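You operate a simulated robot arm through the tools that you are given. There is no shell and no other tool. Be economical: measure what you need, move in short steps, check, and stop when the job is done.

You are at the controls of a simulated robot arm. One attempt, no reset.

## Task
Put one of the pots from the wide ledge on the black pad there.

The check looks at the end state, three seconds after you hand in, the way a careful person would. Anything else that was tipped, shoved, dropped, spilled or broken makes it a failure.

## Robot
A 6-joint arm with a two-finger parallel gripper, fixed in place. Base frame: the origin is at the foot of the arm, x ahead of it, y to its left, z up; the work surface is at about z = 0. Units: m, degrees, N and s.
With the tool pointing down near the work surface it reaches from about 0.14 to 0.58 m from the base axis. Its first joint turns from -66.0 to 66.0 degrees. Payload 2.1 kg.
The TCP is the grasp point between the finger pads, 0.03 m short of the fingertips. In the tool frame z runs along the fingers and y along their closing line. Largest opening 0.094 m; finger width 0.028, thickness 0.01; the body of the gripper, 0.05 by 0.096 m, starts 0.055 m behind the TCP.
Orientation is that of the tool frame in the base frame, as a unit quaternion [x, y, z, w]. With the fingers straight down and closing along the base's y, the tool's x points along the base's -x, its y along +y and its z along -z.

## Interface
- The arm moves only by the tool play_rows. Its argument "targets" is a list of rows, each a list of 3 entries, a list of its own where there are three numbers: the shift along the base's x, y, z in units of 50 mm (1.0 is 50 mm), then the turn, a rotation vector about the base's x, y, z in units of 5 degrees (1.0 is 5 degrees), then the opening, from 0 (shut) to 1 (fully open). In form: [[[x, y, z], [rx, ry, rz], gripper], ...]. A call has 1 to 12 rows; each row shifts and turns the commanded pose from where the row before left it. A call with a number of a shift or a turn outside -1 to 1 is refused whole. Rows are played at 5 a second. More than 0.05 m and 8.6 degrees between two rows, or a gripper value outside its range, and nothing of the call is played. Where a pose cannot be reached the arm comes as near as it can. A force on the tool above 40 N (or 10 N above the force at the start of the call, whichever is more), or a blocked arm, ends the call early, and 0.2 s more pass. Each finger travels about 0.072 m/s and halts on what it meets, pressing with about 26 N; the grip force reading is that of the motor and also rises with nothing between the fingers. The clock runs only during rows and for 0.2 s after the last one: add rows that do not move to give the fingers time. The reply holds the time, the measured pose of the TCP, the force on the tool along the base axes, the opening and the grip force, in the units named above and with some noise, and new pictures: "pictures" is both (left out), scene, wrist or none.
- Cameras (640 x 400 px; columns grow to the right, rows downward): "scene" is fixed at [0.0673, -0.414, 0.4558]; the picture's right is [0.37, -0.93, 0.00], its down [-0.75, -0.30, -0.58] and it looks along [0.54, 0.22, -0.81] (base axes); focal length 264 px, centre (320, 200). "wrist" rides on the gripper at [-0.037, 0, -0.058] in the tool frame; the picture's right is [0.00, -1.00, 0.00], its down [0.97, 0.00, -0.24] and it looks along [0.24, 0.00, 0.97] (tool axes); focal length 218 px, centre (320, 200). There is no depth. A picture from a camera that has moved, and an enlarged one, comes with that camera's place and axes in the base frame and with its lens.
- close_up(camera, box): a new picture of the part [left, top, right, bottom] of that camera's present view, enlarged. No time passes.
- close_job(): hands the job in; it is judged then, once.

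Go step by step. Nothing tells you positions but the pictures and the camera data: compare them with the known pose of the tool, close in by small moves and look again before you grip or let go. The budget is 90 turns and 170 pictures, counting those below and the enlarged ones. Unless the task says otherwise, let go and move clear before handing in, and close with one line.

The tools are called after ">>>" as a command line: name --argument value ..., lists and objects as JSON in quotes. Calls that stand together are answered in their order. play_rows: Moves the arm, as the interface text tells. Its arguments: {"type":"object","properties":{"targets":{"type":"array","items":{"type":"array"}},"pictures":{"type":"string","enum":["both","scene","wrist","none"]}},"required":["targets"]} The other tools are called the same way: close_up (camera, box) takes an enlarged picture of a part of a camera's view; close_job () hands the job in.

At the start:

```text
time: 0.0
position: [0.2414, -0.3044, 0.2454]
ee_rot: [0.0, 1.0, -0.001, 0.0]
wrist_force: [0.3, 0.3, 0.2]
width: 0.0943
finger_force: 0.1
```

scene: 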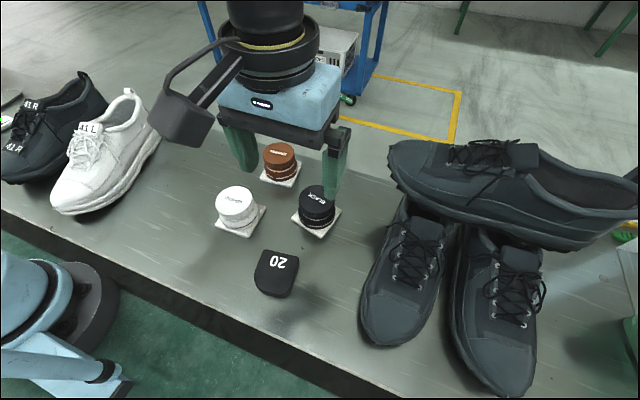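
wrist: 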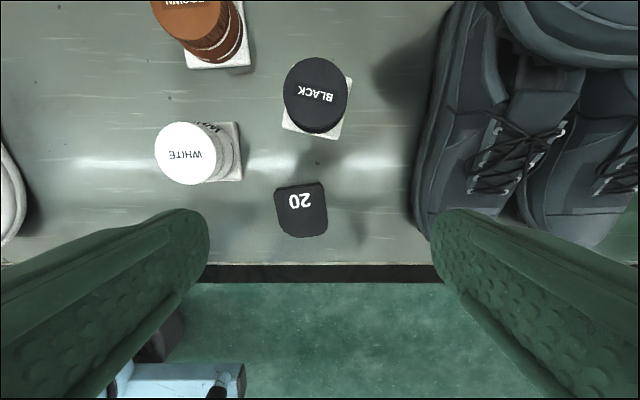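

I see three lidded pots (brown, white, black) on small white tiles and a black item marked 20 near the edge. I'll look closer at these before moving.

>>> close_up --camera "scene" --box '[190, 120, 370, 310]'

>>> close_up --camera "wrist" --box '[130, 0, 370, 250]'

```text
2.11 times, centred on (280, 215) of scene
camera zoom: at [0.0673, -0.414, 0.4558], right [0.37, -0.93, 0.0], down [-0.75, -0.3, -0.58], along [0.54, 0.22, -0.81], focal length 556 px, centre (404, 168)
```

zoom: 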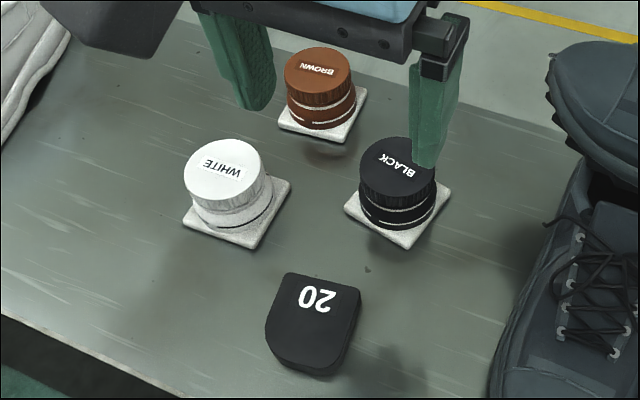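

```text
1.60 times, centred on (250, 125) of wrist
camera zoom: at [0.2799, -0.3036, 0.3036], right [0.0, -1.0, 0.0], down [-0.97, 0.0, 0.24], along [-0.24, 0.0, -0.97], focal length 349 px, centre (432, 320)
```

zoom: 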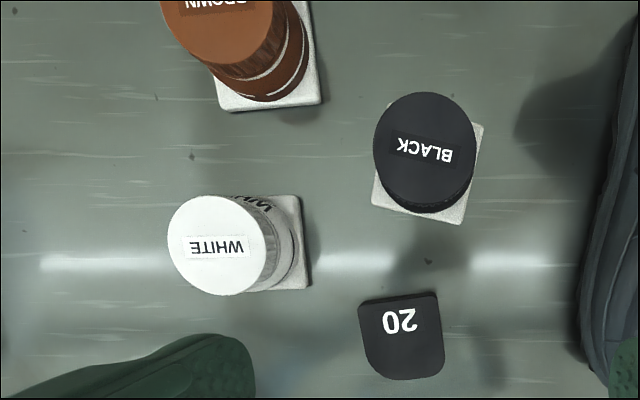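

The bench is at about z=0. Triangulating gives the white pot's lid at (0.27, -0.16, 0.055) and the "20" pad at (0.196, -0.278), with its top near z=0.012. I'll check the sides of the scene for another pad and move the wrist camera nearer the white pot.

>>> close_up --camera "scene" --box '[0, 60, 180, 220]'

>>> close_up --camera "scene" --box '[540, 120, 640, 300]'

>>> play_rows --targets '[[[-0.3, 0.7, 0], [0, 0, 0], 1], [[-0.3, 0.7, 0], [0, 0, 0], 1], [[-0.3, 0.7, 0], [0, 0, 0], 1], [[-0.2, 0.7, 0], [0, 0, 0], 1], [[0, 0, 0], [0, 0, 0], 1]]'

```text
2.50 times, centred on (90, 140) of scene
camera zoom: at [0.0673, -0.414, 0.4558], right [0.37, -0.93, 0.0], down [-0.75, -0.3, -0.58], along [0.54, 0.22, -0.81], focal length 660 px, centre (895, 350)
```

zoom: 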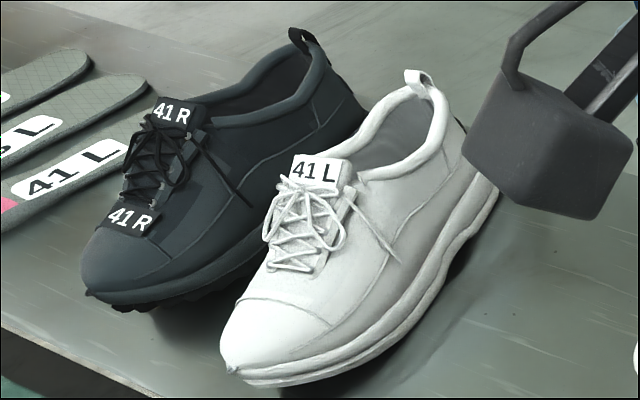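

```text
2.22 times, centred on (590, 210) of scene
camera zoom: at [0.0673, -0.414, 0.4558], right [0.37, -0.93, 0.0], down [-0.75, -0.3, -0.58], along [0.54, 0.22, -0.81], focal length 586 px, centre (-280, 178)
```

zoom: 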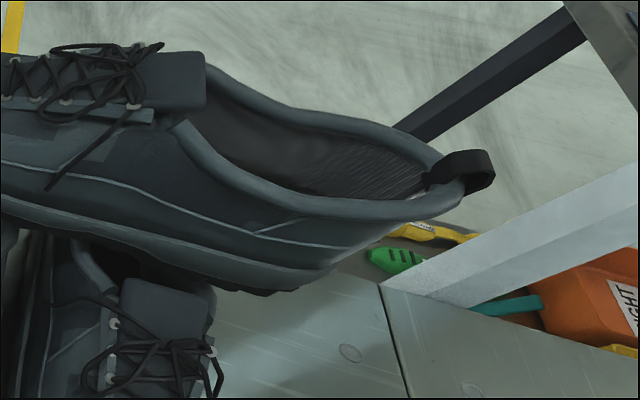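

```text
time: 1.2
position: [0.1861, -0.1645, 0.2447]
ee_rot: [0.0, 1.0, 0.0, 0.0]
wrist_force: [0.2, -0.5, 0.3]
width: 0.0942
finger_force: 0.0
camera wrist: at [0.2239, -0.1634, 0.3031], right [0.0, -1.0, 0.0], down [-0.97, 0.0, 0.24], along [-0.24, 0.0, -0.97], focal length 218 px, centre (320, 200)
```

scene: 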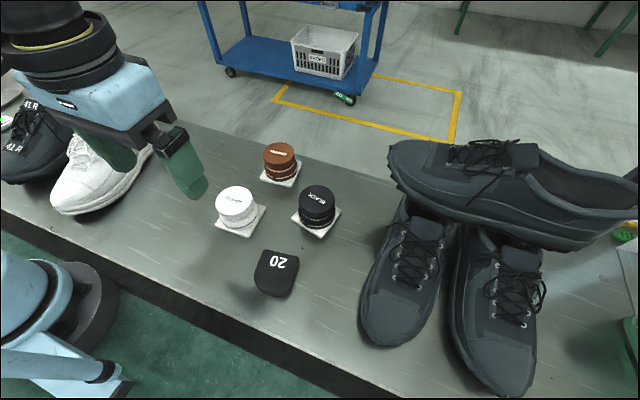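
wrist: 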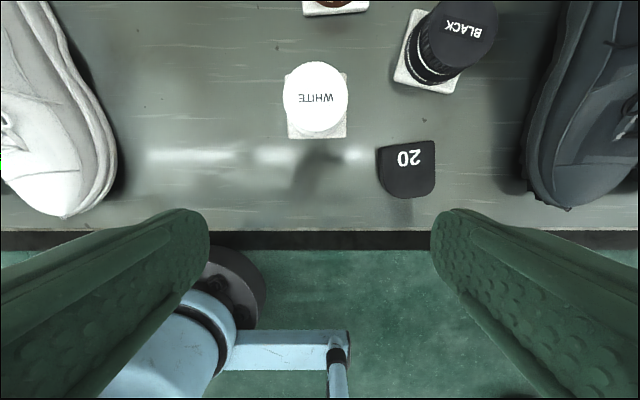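

The layout is confirmed: only the "20" piece looks like a black pad. I'll look closely at the white pot's profile to choose a grip height.

>>> close_up --camera "scene" --box '[205, 175, 275, 245]'

>>> close_up --camera "scene" --box '[240, 235, 310, 305]'

>>> close_up --camera "wrist" --box '[270, 50, 450, 210]'

```text
5.71 times, centred on (240, 210) of scene
camera zoom: at [0.0673, -0.414, 0.4558], right [0.37, -0.93, 0.0], down [-0.75, -0.3, -0.58], along [0.54, 0.22, -0.81], focal length 1508 px, centre (777, 143)
```

zoom: 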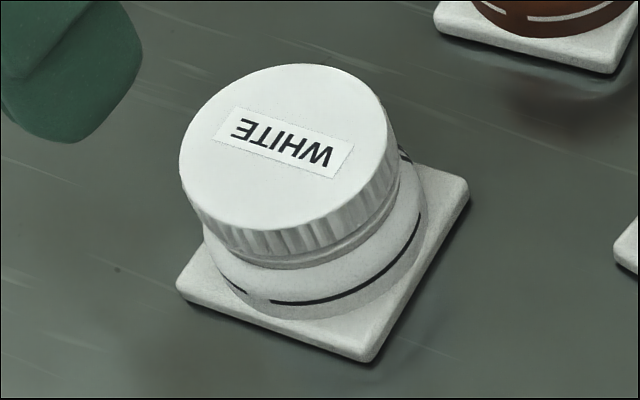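

```text
5.71 times, centred on (275, 270) of scene
camera zoom: at [0.0673, -0.414, 0.4558], right [0.37, -0.93, 0.0], down [-0.75, -0.3, -0.58], along [0.54, 0.22, -0.81], focal length 1508 px, centre (577, -200)
```

zoom: 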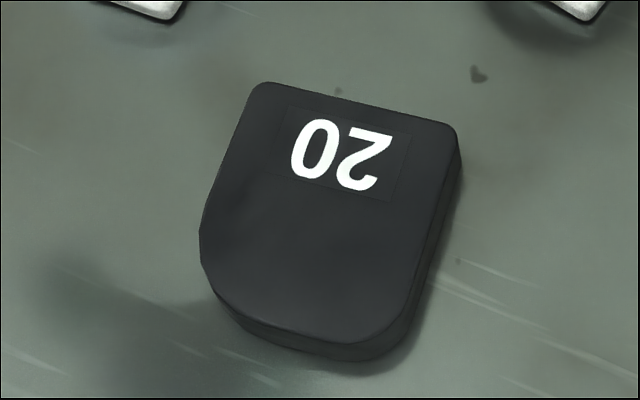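

```text
2.50 times, centred on (360, 130) of wrist
camera zoom: at [0.2239, -0.1634, 0.3031], right [0.0, -1.0, 0.0], down [-0.97, 0.0, 0.24], along [-0.24, 0.0, -0.97], focal length 546 px, centre (220, 375)
```

zoom: 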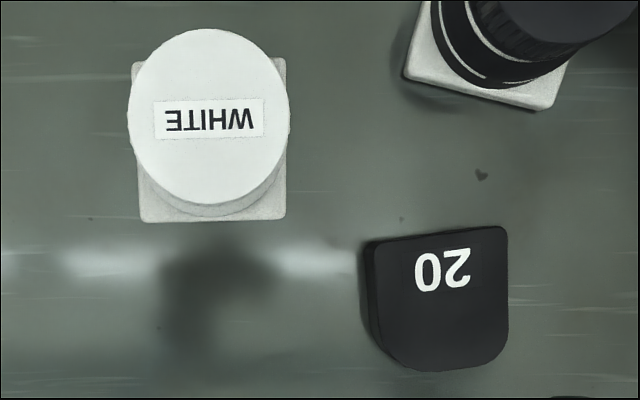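

The pot's body is slightly wider than its lid (about 0.075 m), so gripping low will hold the body. I'll go above it and descend to z of about 0.12, then check.

>>> play_rows --targets '[[[0.6, 0.1, 0], [0, 0, 0], 1], [[0.6, 0, 0], [0, 0, 0], 1], [[0.55, 0, 0], [0, 0, 0], 1], [[0, 0, -0.6], [0, 0, 0], 1], [[0, 0, -0.6], [0, 0, 0], 1], [[0, 0, -0.6], [0, 0, 0], 1], [[0, 0, -0.6], [0, 0, 0], 1], [[0, 0, 0], [0, 0, 0], 1]]'

```text
time: 3.0
position: [0.2754, -0.1584, 0.125]
ee_rot: [0.0, 1.0, -0.001, 0.0]
wrist_force: [0.5, 0.0, 0.1]
width: 0.0938
finger_force: 0.1
camera wrist: at [0.3132, -0.1572, 0.1832], right [0.0, -1.0, 0.0], down [-0.97, 0.0, 0.24], along [-0.24, 0.0, -0.97], focal length 218 px, centre (320, 200)
```

scene: 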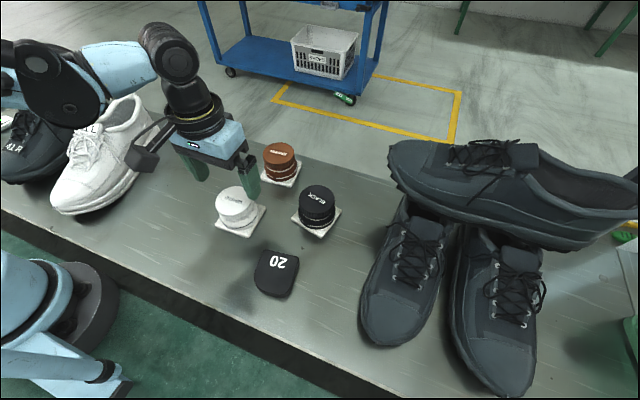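
wrist: 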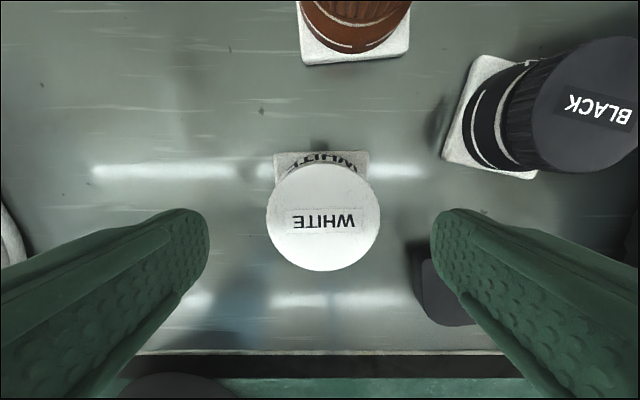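

The lid's centre is at (0.272, -0.159), midway between the fingers. I'll descend in two stages to TCP z of about 0.043, which leaves the fingertips just above the tile.

>>> play_rows --targets '[[[-0.06, 0, -0.4], [0, 0, 0], 1], [[0, 0, -0.4], [0, 0, 0], 1], [[0, 0, -0.4], [0, 0, 0], 1], [[0, 0, -0.2], [0, 0, 0], 1], [[0, 0, 0], [0, 0, 0], 1]]'

>>> close_up --camera "scene" --box '[170, 140, 310, 250]'

```text
time: 4.2
position: [0.2713, -0.1595, 0.0536]
ee_rot: [0.0, 1.0, -0.001, 0.0]
wrist_force: [0.7, -0.2, -0.1]
width: 0.094
finger_force: 0.0
camera wrist: at [0.3095, -0.159, 0.1131], right [0.0, -1.0, 0.0], down [-0.97, 0.0, 0.24], along [-0.24, 0.0, -0.97], focal length 218 px, centre (320, 200)
```

scene: 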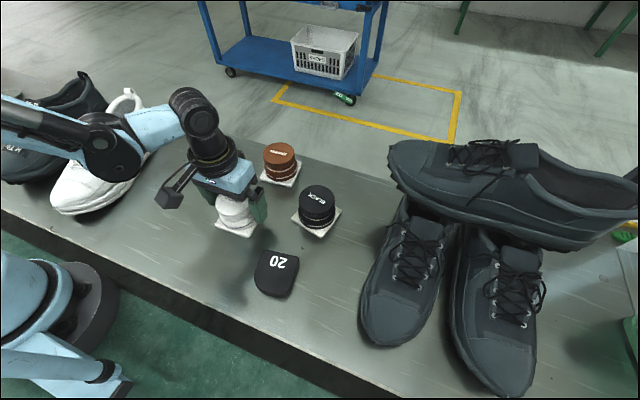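
wrist: 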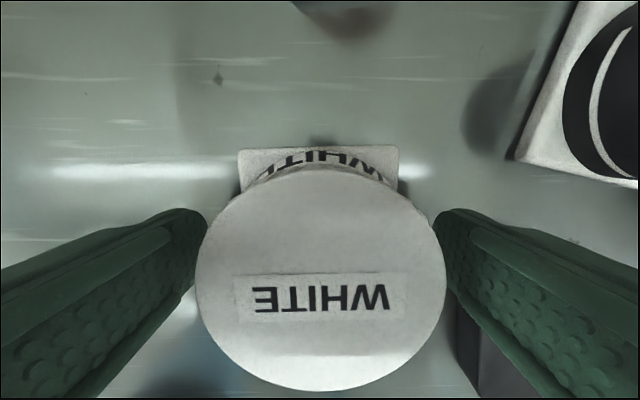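

```text
3.64 times, centred on (240, 195) of scene
camera zoom: at [0.0673, -0.414, 0.4558], right [0.37, -0.93, 0.0], down [-0.75, -0.3, -0.58], along [0.54, 0.22, -0.81], focal length 960 px, centre (611, 218)
```

zoom: 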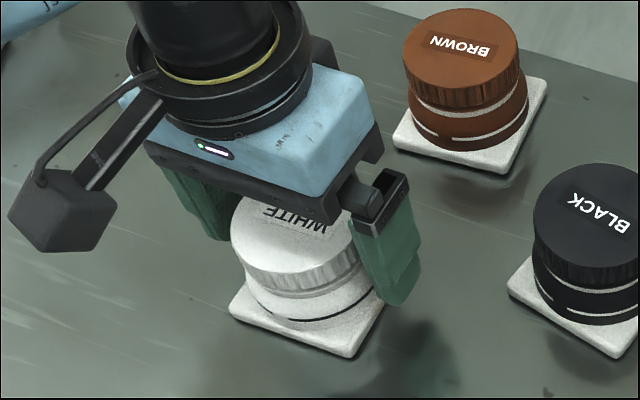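

The fingers straddle the pot evenly. I'll lower the last centimetre and close.

>>> play_rows --targets '[[[0.02, 0, -0.1], [0, 0, 0], 1], [[0, 0, -0.1], [0, 0, 0], 1], [[0, 0, 0], [0, 0, 0], 1], [[0, 0, 0], [0, 0, 0], 0.6], [[0, 0, 0], [0, 0, 0], 0.4], [[0, 0, 0], [0, 0, 0], 0.4], [[0, 0, 0], [0, 0, 0], 0.4]]'

>>> close_up --camera "scene" --box '[170, 140, 310, 250]'

```text
time: 5.8
position: [0.2715, -0.1592, 0.0441]
ee_rot: [0.001, 1.0, -0.001, 0.0]
wrist_force: [0.6, -1.7, 0.4]
width: 0.0718
finger_force: 26.4
camera wrist: at [0.3104, -0.1583, 0.1035], right [0.0, -1.0, 0.0], down [-0.97, 0.0, 0.24], along [-0.24, 0.0, -0.97], focal length 218 px, centre (320, 200)
```

scene: 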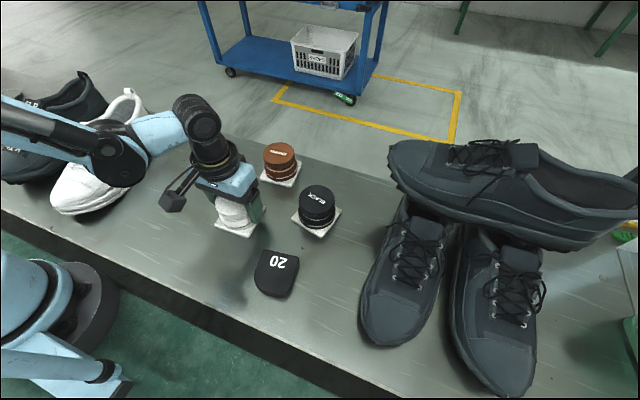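
wrist: 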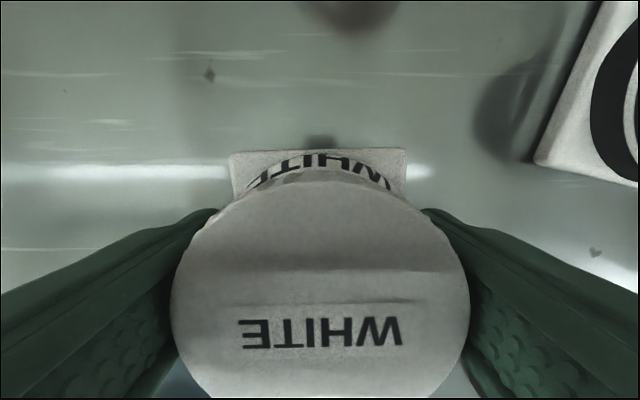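

```text
3.64 times, centred on (240, 195) of scene
camera zoom: at [0.0673, -0.414, 0.4558], right [0.37, -0.93, 0.0], down [-0.75, -0.3, -0.58], along [0.54, 0.22, -0.81], focal length 960 px, centre (611, 218)
```

zoom: 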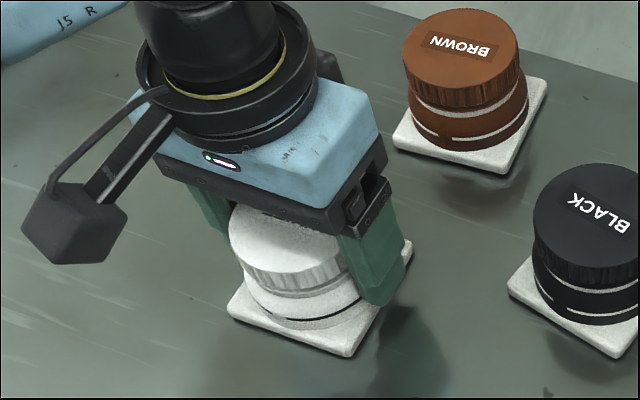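

The grip holds at 0.072 m on the body. I'll lift a few centimetres and check that the whole pot comes up and whether the tile stays behind.

>>> play_rows --targets '[[[0, 0, 0.2], [0, 0, 0], 0.4], [[0, 0, 0.3], [0, 0, 0], 0.4], [[0, 0, 0.3], [0, 0, 0], 0.4], [[0, 0, 0.3], [0, 0, 0], 0.4], [[0, 0, 0], [0, 0, 0], 0.4]]'

>>> close_up --camera "scene" --box '[170, 110, 310, 250]'

```text
time: 7.0
position: [0.2716, -0.159, 0.0989]
ee_rot: [0.001, 1.0, 0.0, 0.0]
wrist_force: [0.2, 0.0, -7.9]
width: 0.0713
finger_force: 26.0
camera wrist: at [0.31, -0.1583, 0.1582], right [0.0, -1.0, 0.0], down [-0.97, 0.0, 0.24], along [-0.24, 0.0, -0.97], focal length 218 px, centre (320, 200)
```

scene: 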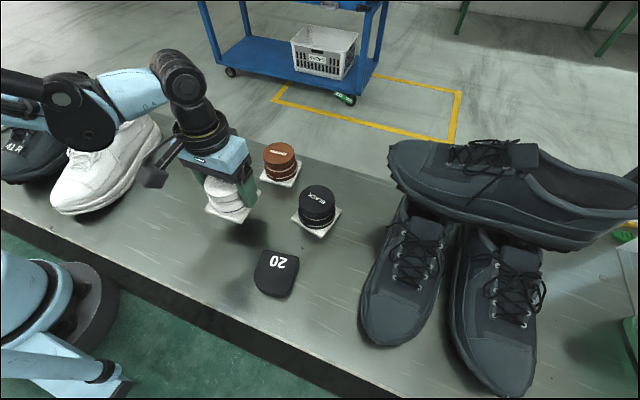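
wrist: 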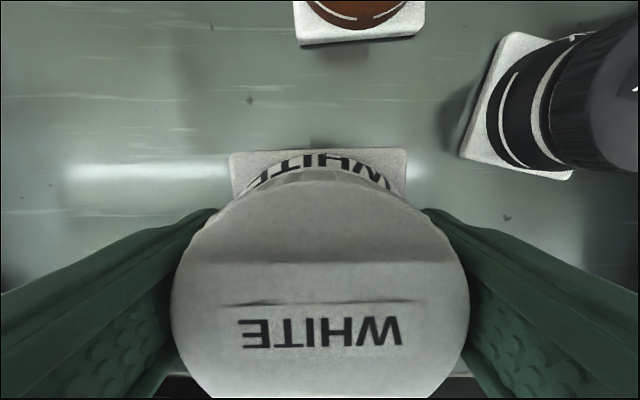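

```text
2.86 times, centred on (240, 180) of scene
camera zoom: at [0.0673, -0.414, 0.4558], right [0.37, -0.93, 0.0], down [-0.75, -0.3, -0.58], along [0.54, 0.22, -0.81], focal length 754 px, centre (549, 257)
```

zoom: 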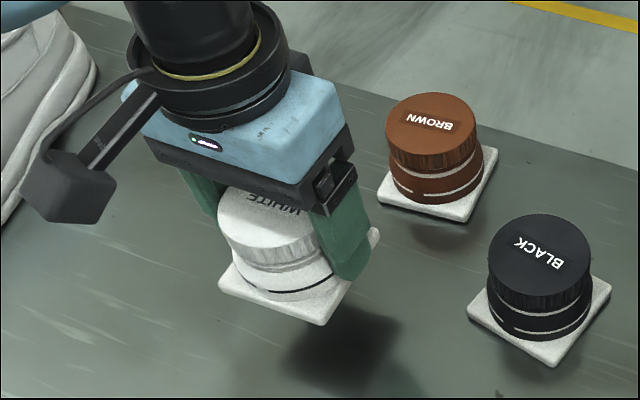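

The tile is the pot's own base and came up with it; the lid held too. The "20" pad's centre is about (0.191, -0.278), yawed about +6°. I'll carry the pot over it with a 5° turn.

>>> play_rows --targets '[[[0, 0, 0.2], [0, 0, 0], 0.4], [[-0.3, -0.4, 0], [0, 0, 0], 0.4], [[-0.35, -0.5, 0], [0, 0, 0.25], 0.4], [[-0.35, -0.5, 0], [0, 0, 0.25], 0.4], [[-0.35, -0.5, 0], [0, 0, 0.25], 0.4], [[-0.3, -0.48, 0], [0, 0, 0.25], 0.4], [[0, 0, 0], [0, 0, 0], 0.4], [[0, 0, -0.3], [0, 0, 0], 0.4], [[0, 0, 0], [0, 0, 0], 0.4]]'

>>> close_up --camera "scene" --box '[200, 180, 340, 310]'

```text
time: 9.0
position: [0.1886, -0.2775, 0.0943]
ee_rot: [-0.043, 0.999, -0.001, 0.0]
wrist_force: [0.3, 0.5, -7.7]
width: 0.0719
finger_force: 26.2
camera wrist: at [0.227, -0.2738, 0.1524], right [0.09, -1.0, 0.0], down [-0.97, -0.08, 0.24], along [-0.24, -0.02, -0.97], focal length 218 px, centre (320, 200)
```

scene: 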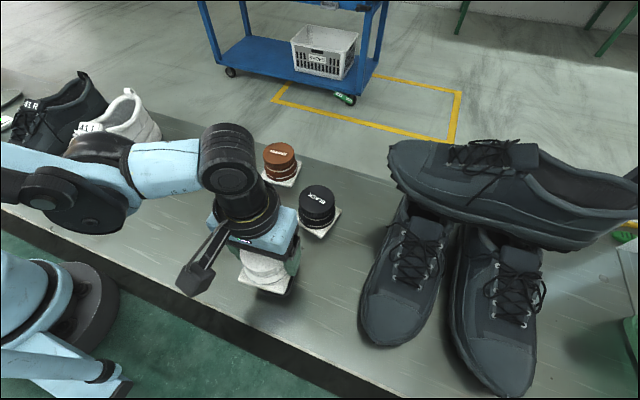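
wrist: 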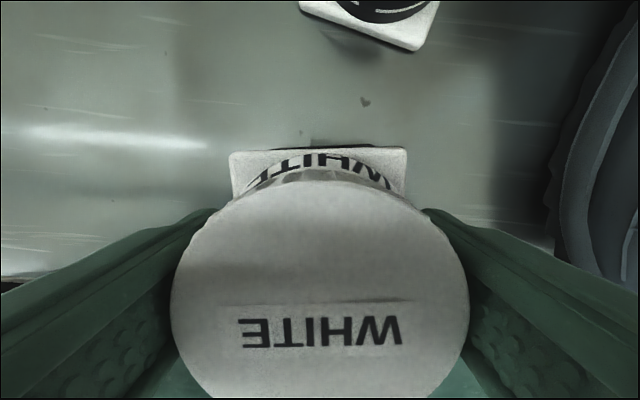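

```text
3.08 times, centred on (270, 245) of scene
camera zoom: at [0.0673, -0.414, 0.4558], right [0.37, -0.93, 0.0], down [-0.75, -0.3, -0.58], along [0.54, 0.22, -0.81], focal length 812 px, centre (474, 62)
```

zoom: 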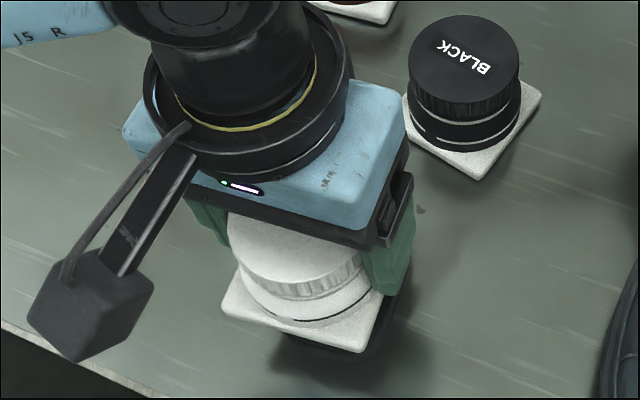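

The pot sits over the pad, whose edges show just around the base. I'll lower to about z=0.063 and look again.

>>> play_rows --targets '[[[0, 0, -0.25], [0, 0, 0], 0.4], [[0, 0, -0.25], [0, 0, 0], 0.4], [[0, 0, -0.12], [0, 0, 0], 0.4], [[0, 0, 0], [0, 0, 0], 0.4]]'

>>> close_up --camera "scene" --box '[220, 220, 330, 310]'

>>> close_up --camera "wrist" --box '[200, 110, 440, 230]'

```text
time: 10.0
position: [0.1899, -0.2791, 0.0648]
ee_rot: [-0.045, 0.999, -0.001, 0.0]
wrist_force: [-1.1, -1.4, 9.1]
width: 0.0715
finger_force: 26.0
camera wrist: at [0.2281, -0.2742, 0.1234], right [0.09, -1.0, 0.0], down [-0.97, -0.08, 0.24], along [-0.24, -0.02, -0.97], focal length 218 px, centre (320, 200)
```

scene: 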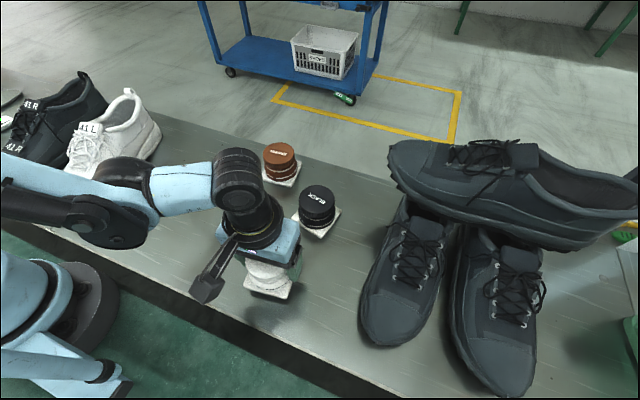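
wrist: 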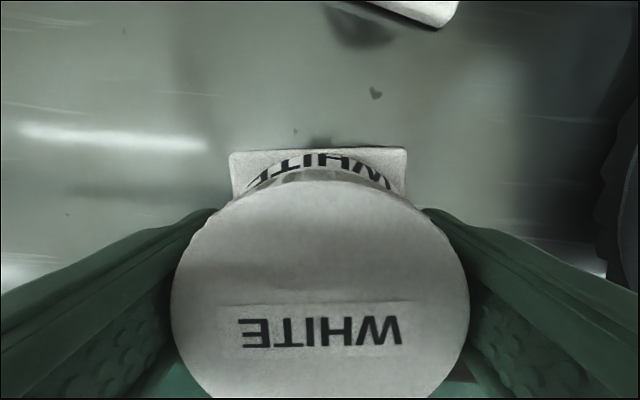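

```text
4.44 times, centred on (275, 265) of scene
camera zoom: at [0.0673, -0.414, 0.4558], right [0.37, -0.93, 0.0], down [-0.75, -0.3, -0.58], along [0.54, 0.22, -0.81], focal length 1173 px, centre (520, -89)
```

zoom: 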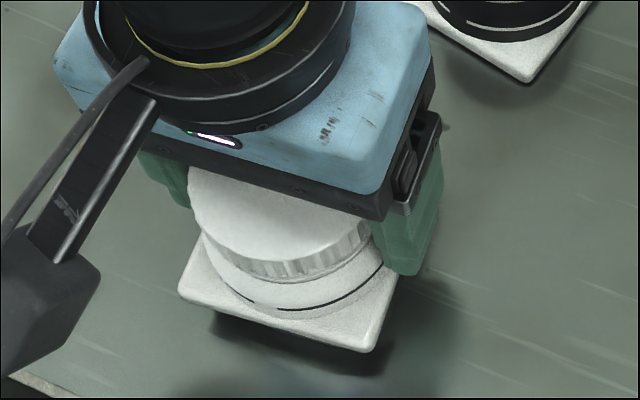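

```text
2.67 times, centred on (320, 170) of wrist
camera zoom: at [0.2281, -0.2742, 0.1234], right [0.09, -1.0, 0.0], down [-0.97, -0.08, 0.24], along [-0.24, -0.02, -0.97], focal length 582 px, centre (320, 280)
```

zoom: 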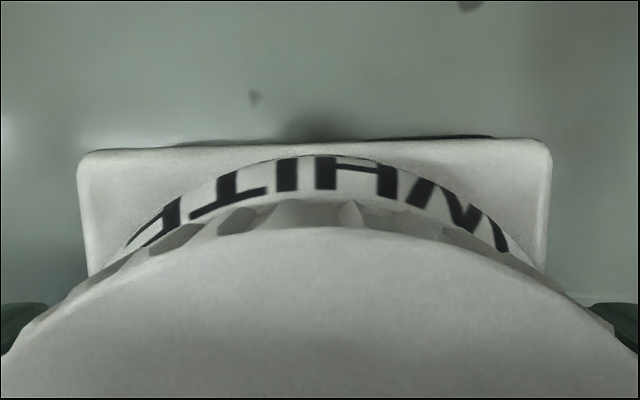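

The pot touched down at z of about 0.065, with the pad's edge just visible around the base and its centre within about 4 mm. I'll ease the press off, check the force, then release.

>>> play_rows --targets '[[[0, 0, 0.025], [0, 0, 0], 0.4], [[0, 0, 0], [0, 0, 0], 0.4], [[0, 0, 0], [0, 0, 0], 0.4]]' --pictures "none"

```text
time: 10.8
position: [0.1894, -0.2775, 0.0659]
ee_rot: [-0.045, 0.999, -0.001, 0.0]
wrist_force: [0.5, -0.7, -7.7]
width: 0.0712
finger_force: 26.1
```

It is now hanging just clear of the pad. I'll nudge it 3 mm in -y to centre it, lower it about 1 mm and check the force.

>>> play_rows --targets '[[[0, 0, 0.03], [0, 0, 0], 0.4], [[0, -0.06, 0], [0, 0, 0], 0.4], [[0, 0, -0.03], [0, 0, 0], 0.4], [[0, 0, -0.018], [0, 0, 0], 0.4], [[0, 0, 0], [0, 0, 0], 0.4]]' --pictures "none"

```text
time: 12.0
position: [0.1891, -0.2819, 0.0653]
ee_rot: [-0.044, 0.999, 0.0, 0.0]
wrist_force: [-1.1, 0.8, 12.9]
width: 0.0713
finger_force: 26.2
```

Pressing slightly; I'll ease up half a millimetre and open the fingers.

>>> play_rows --targets '[[[0, 0, 0.008], [0, 0, 0], 0.4], [[0, 0, 0], [0, 0, 0], 0.4], [[0, 0, 0], [0, 0, 0], 0.8], [[0, 0, 0], [0, 0, 0], 0.9], [[0, 0, 0], [0, 0, 0], 1], [[0, 0, 0], [0, 0, 0], 1]]'

>>> close_up --camera "scene" --box '[220, 220, 330, 310]'

```text
time: 13.4
position: [0.1894, -0.2812, 0.0648]
ee_rot: [-0.044, 0.999, -0.001, 0.0]
wrist_force: [0.3, 0.0, -0.6]
width: 0.0941
finger_force: 0.0
camera wrist: at [0.2275, -0.2768, 0.1232], right [0.09, -1.0, 0.0], down [-0.97, -0.08, 0.24], along [-0.24, -0.02, -0.97], focal length 218 px, centre (320, 200)
```

scene: 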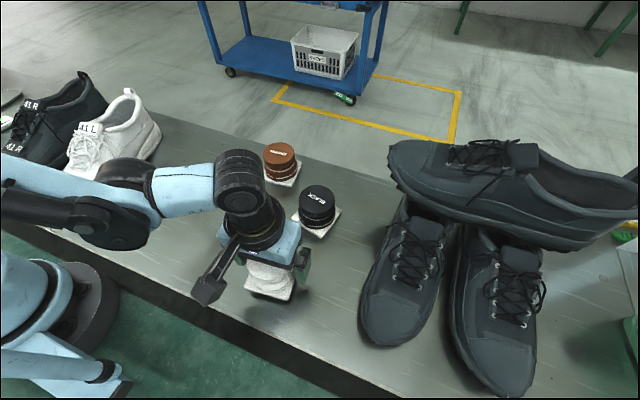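
wrist: 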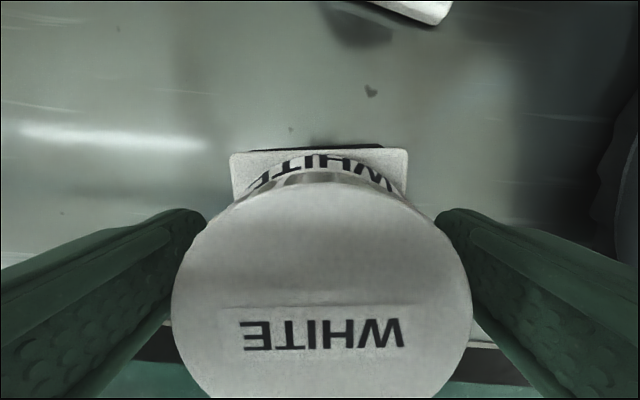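

```text
4.44 times, centred on (275, 265) of scene
camera zoom: at [0.0673, -0.414, 0.4558], right [0.37, -0.93, 0.0], down [-0.75, -0.3, -0.58], along [0.54, 0.22, -0.81], focal length 1173 px, centre (520, -89)
```

zoom: 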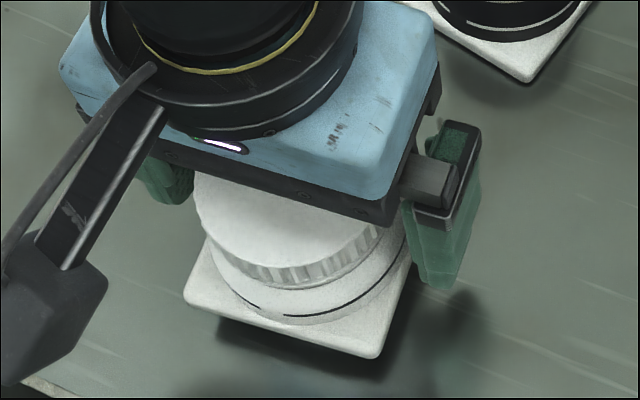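

The pot is released and stands level on the pad. I'll rise straight up and move clear to inspect it.

>>> play_rows --targets '[[[0, 0, 0.3], [0, 0, 0], 1], [[0, 0, 0.6], [0, 0, 0], 1], [[0, 0, 0.8], [0, 0, 0], 1], [[0, 0, 0.8], [0, 0, 0], 1], [[0, 0, 0.8], [0, 0, 0], 1], [[0, 0.8, 0], [0, 0, 0], 1], [[0, 0.8, 0], [0, 0, 0], 1], [[0, 0.8, 0], [0, 0, 0], 1], [[0, 0, 0], [0, 0, 0], 1]]'

>>> close_up --camera "scene" --box '[220, 220, 330, 310]'

```text
time: 15.4
position: [0.189, -0.1601, 0.2295]
ee_rot: [-0.043, 0.999, -0.001, 0.0]
wrist_force: [0.4, -0.3, 0.3]
width: 0.0943
finger_force: 0.0
camera wrist: at [0.2275, -0.1555, 0.2875], right [0.09, -1.0, 0.0], down [-0.97, -0.08, 0.24], along [-0.24, -0.02, -0.97], focal length 218 px, centre (320, 200)
```

scene: 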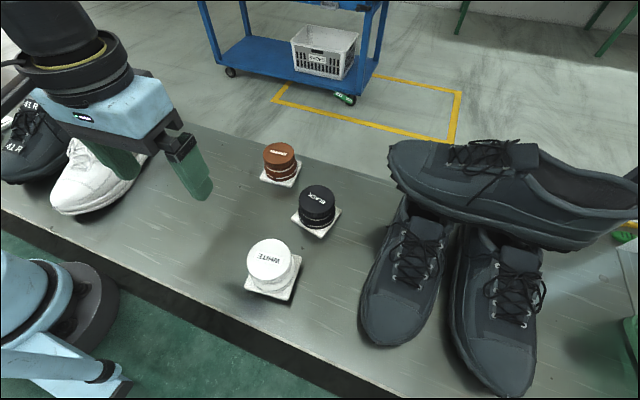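
wrist: 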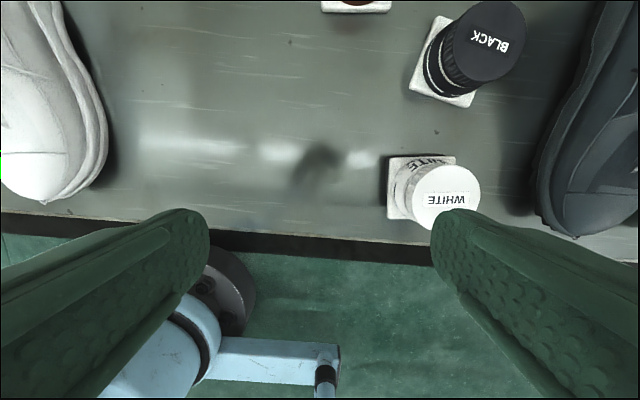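

```text
4.44 times, centred on (275, 265) of scene
camera zoom: at [0.0673, -0.414, 0.4558], right [0.37, -0.93, 0.0], down [-0.75, -0.3, -0.58], along [0.54, 0.22, -0.81], focal length 1173 px, centre (520, -89)
```

zoom: 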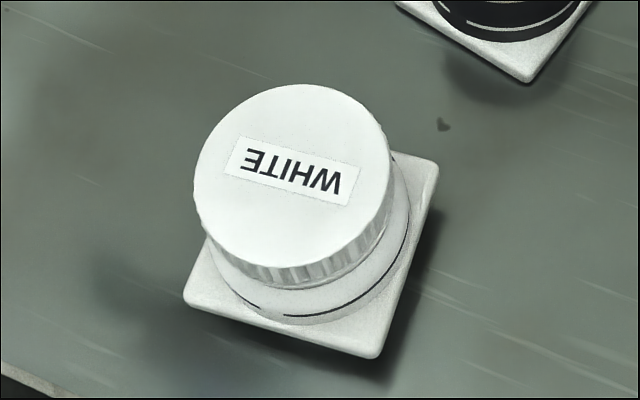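

The white pot stands level and centred on the black "20" pad, and everything else is where it was. The arm is clear, so I'm handing in.

>>> close_job

```text
The job is handed in.
```

I put the white pot on the black pad marked 20; it stands upright, and the pictures show nothing else moved.
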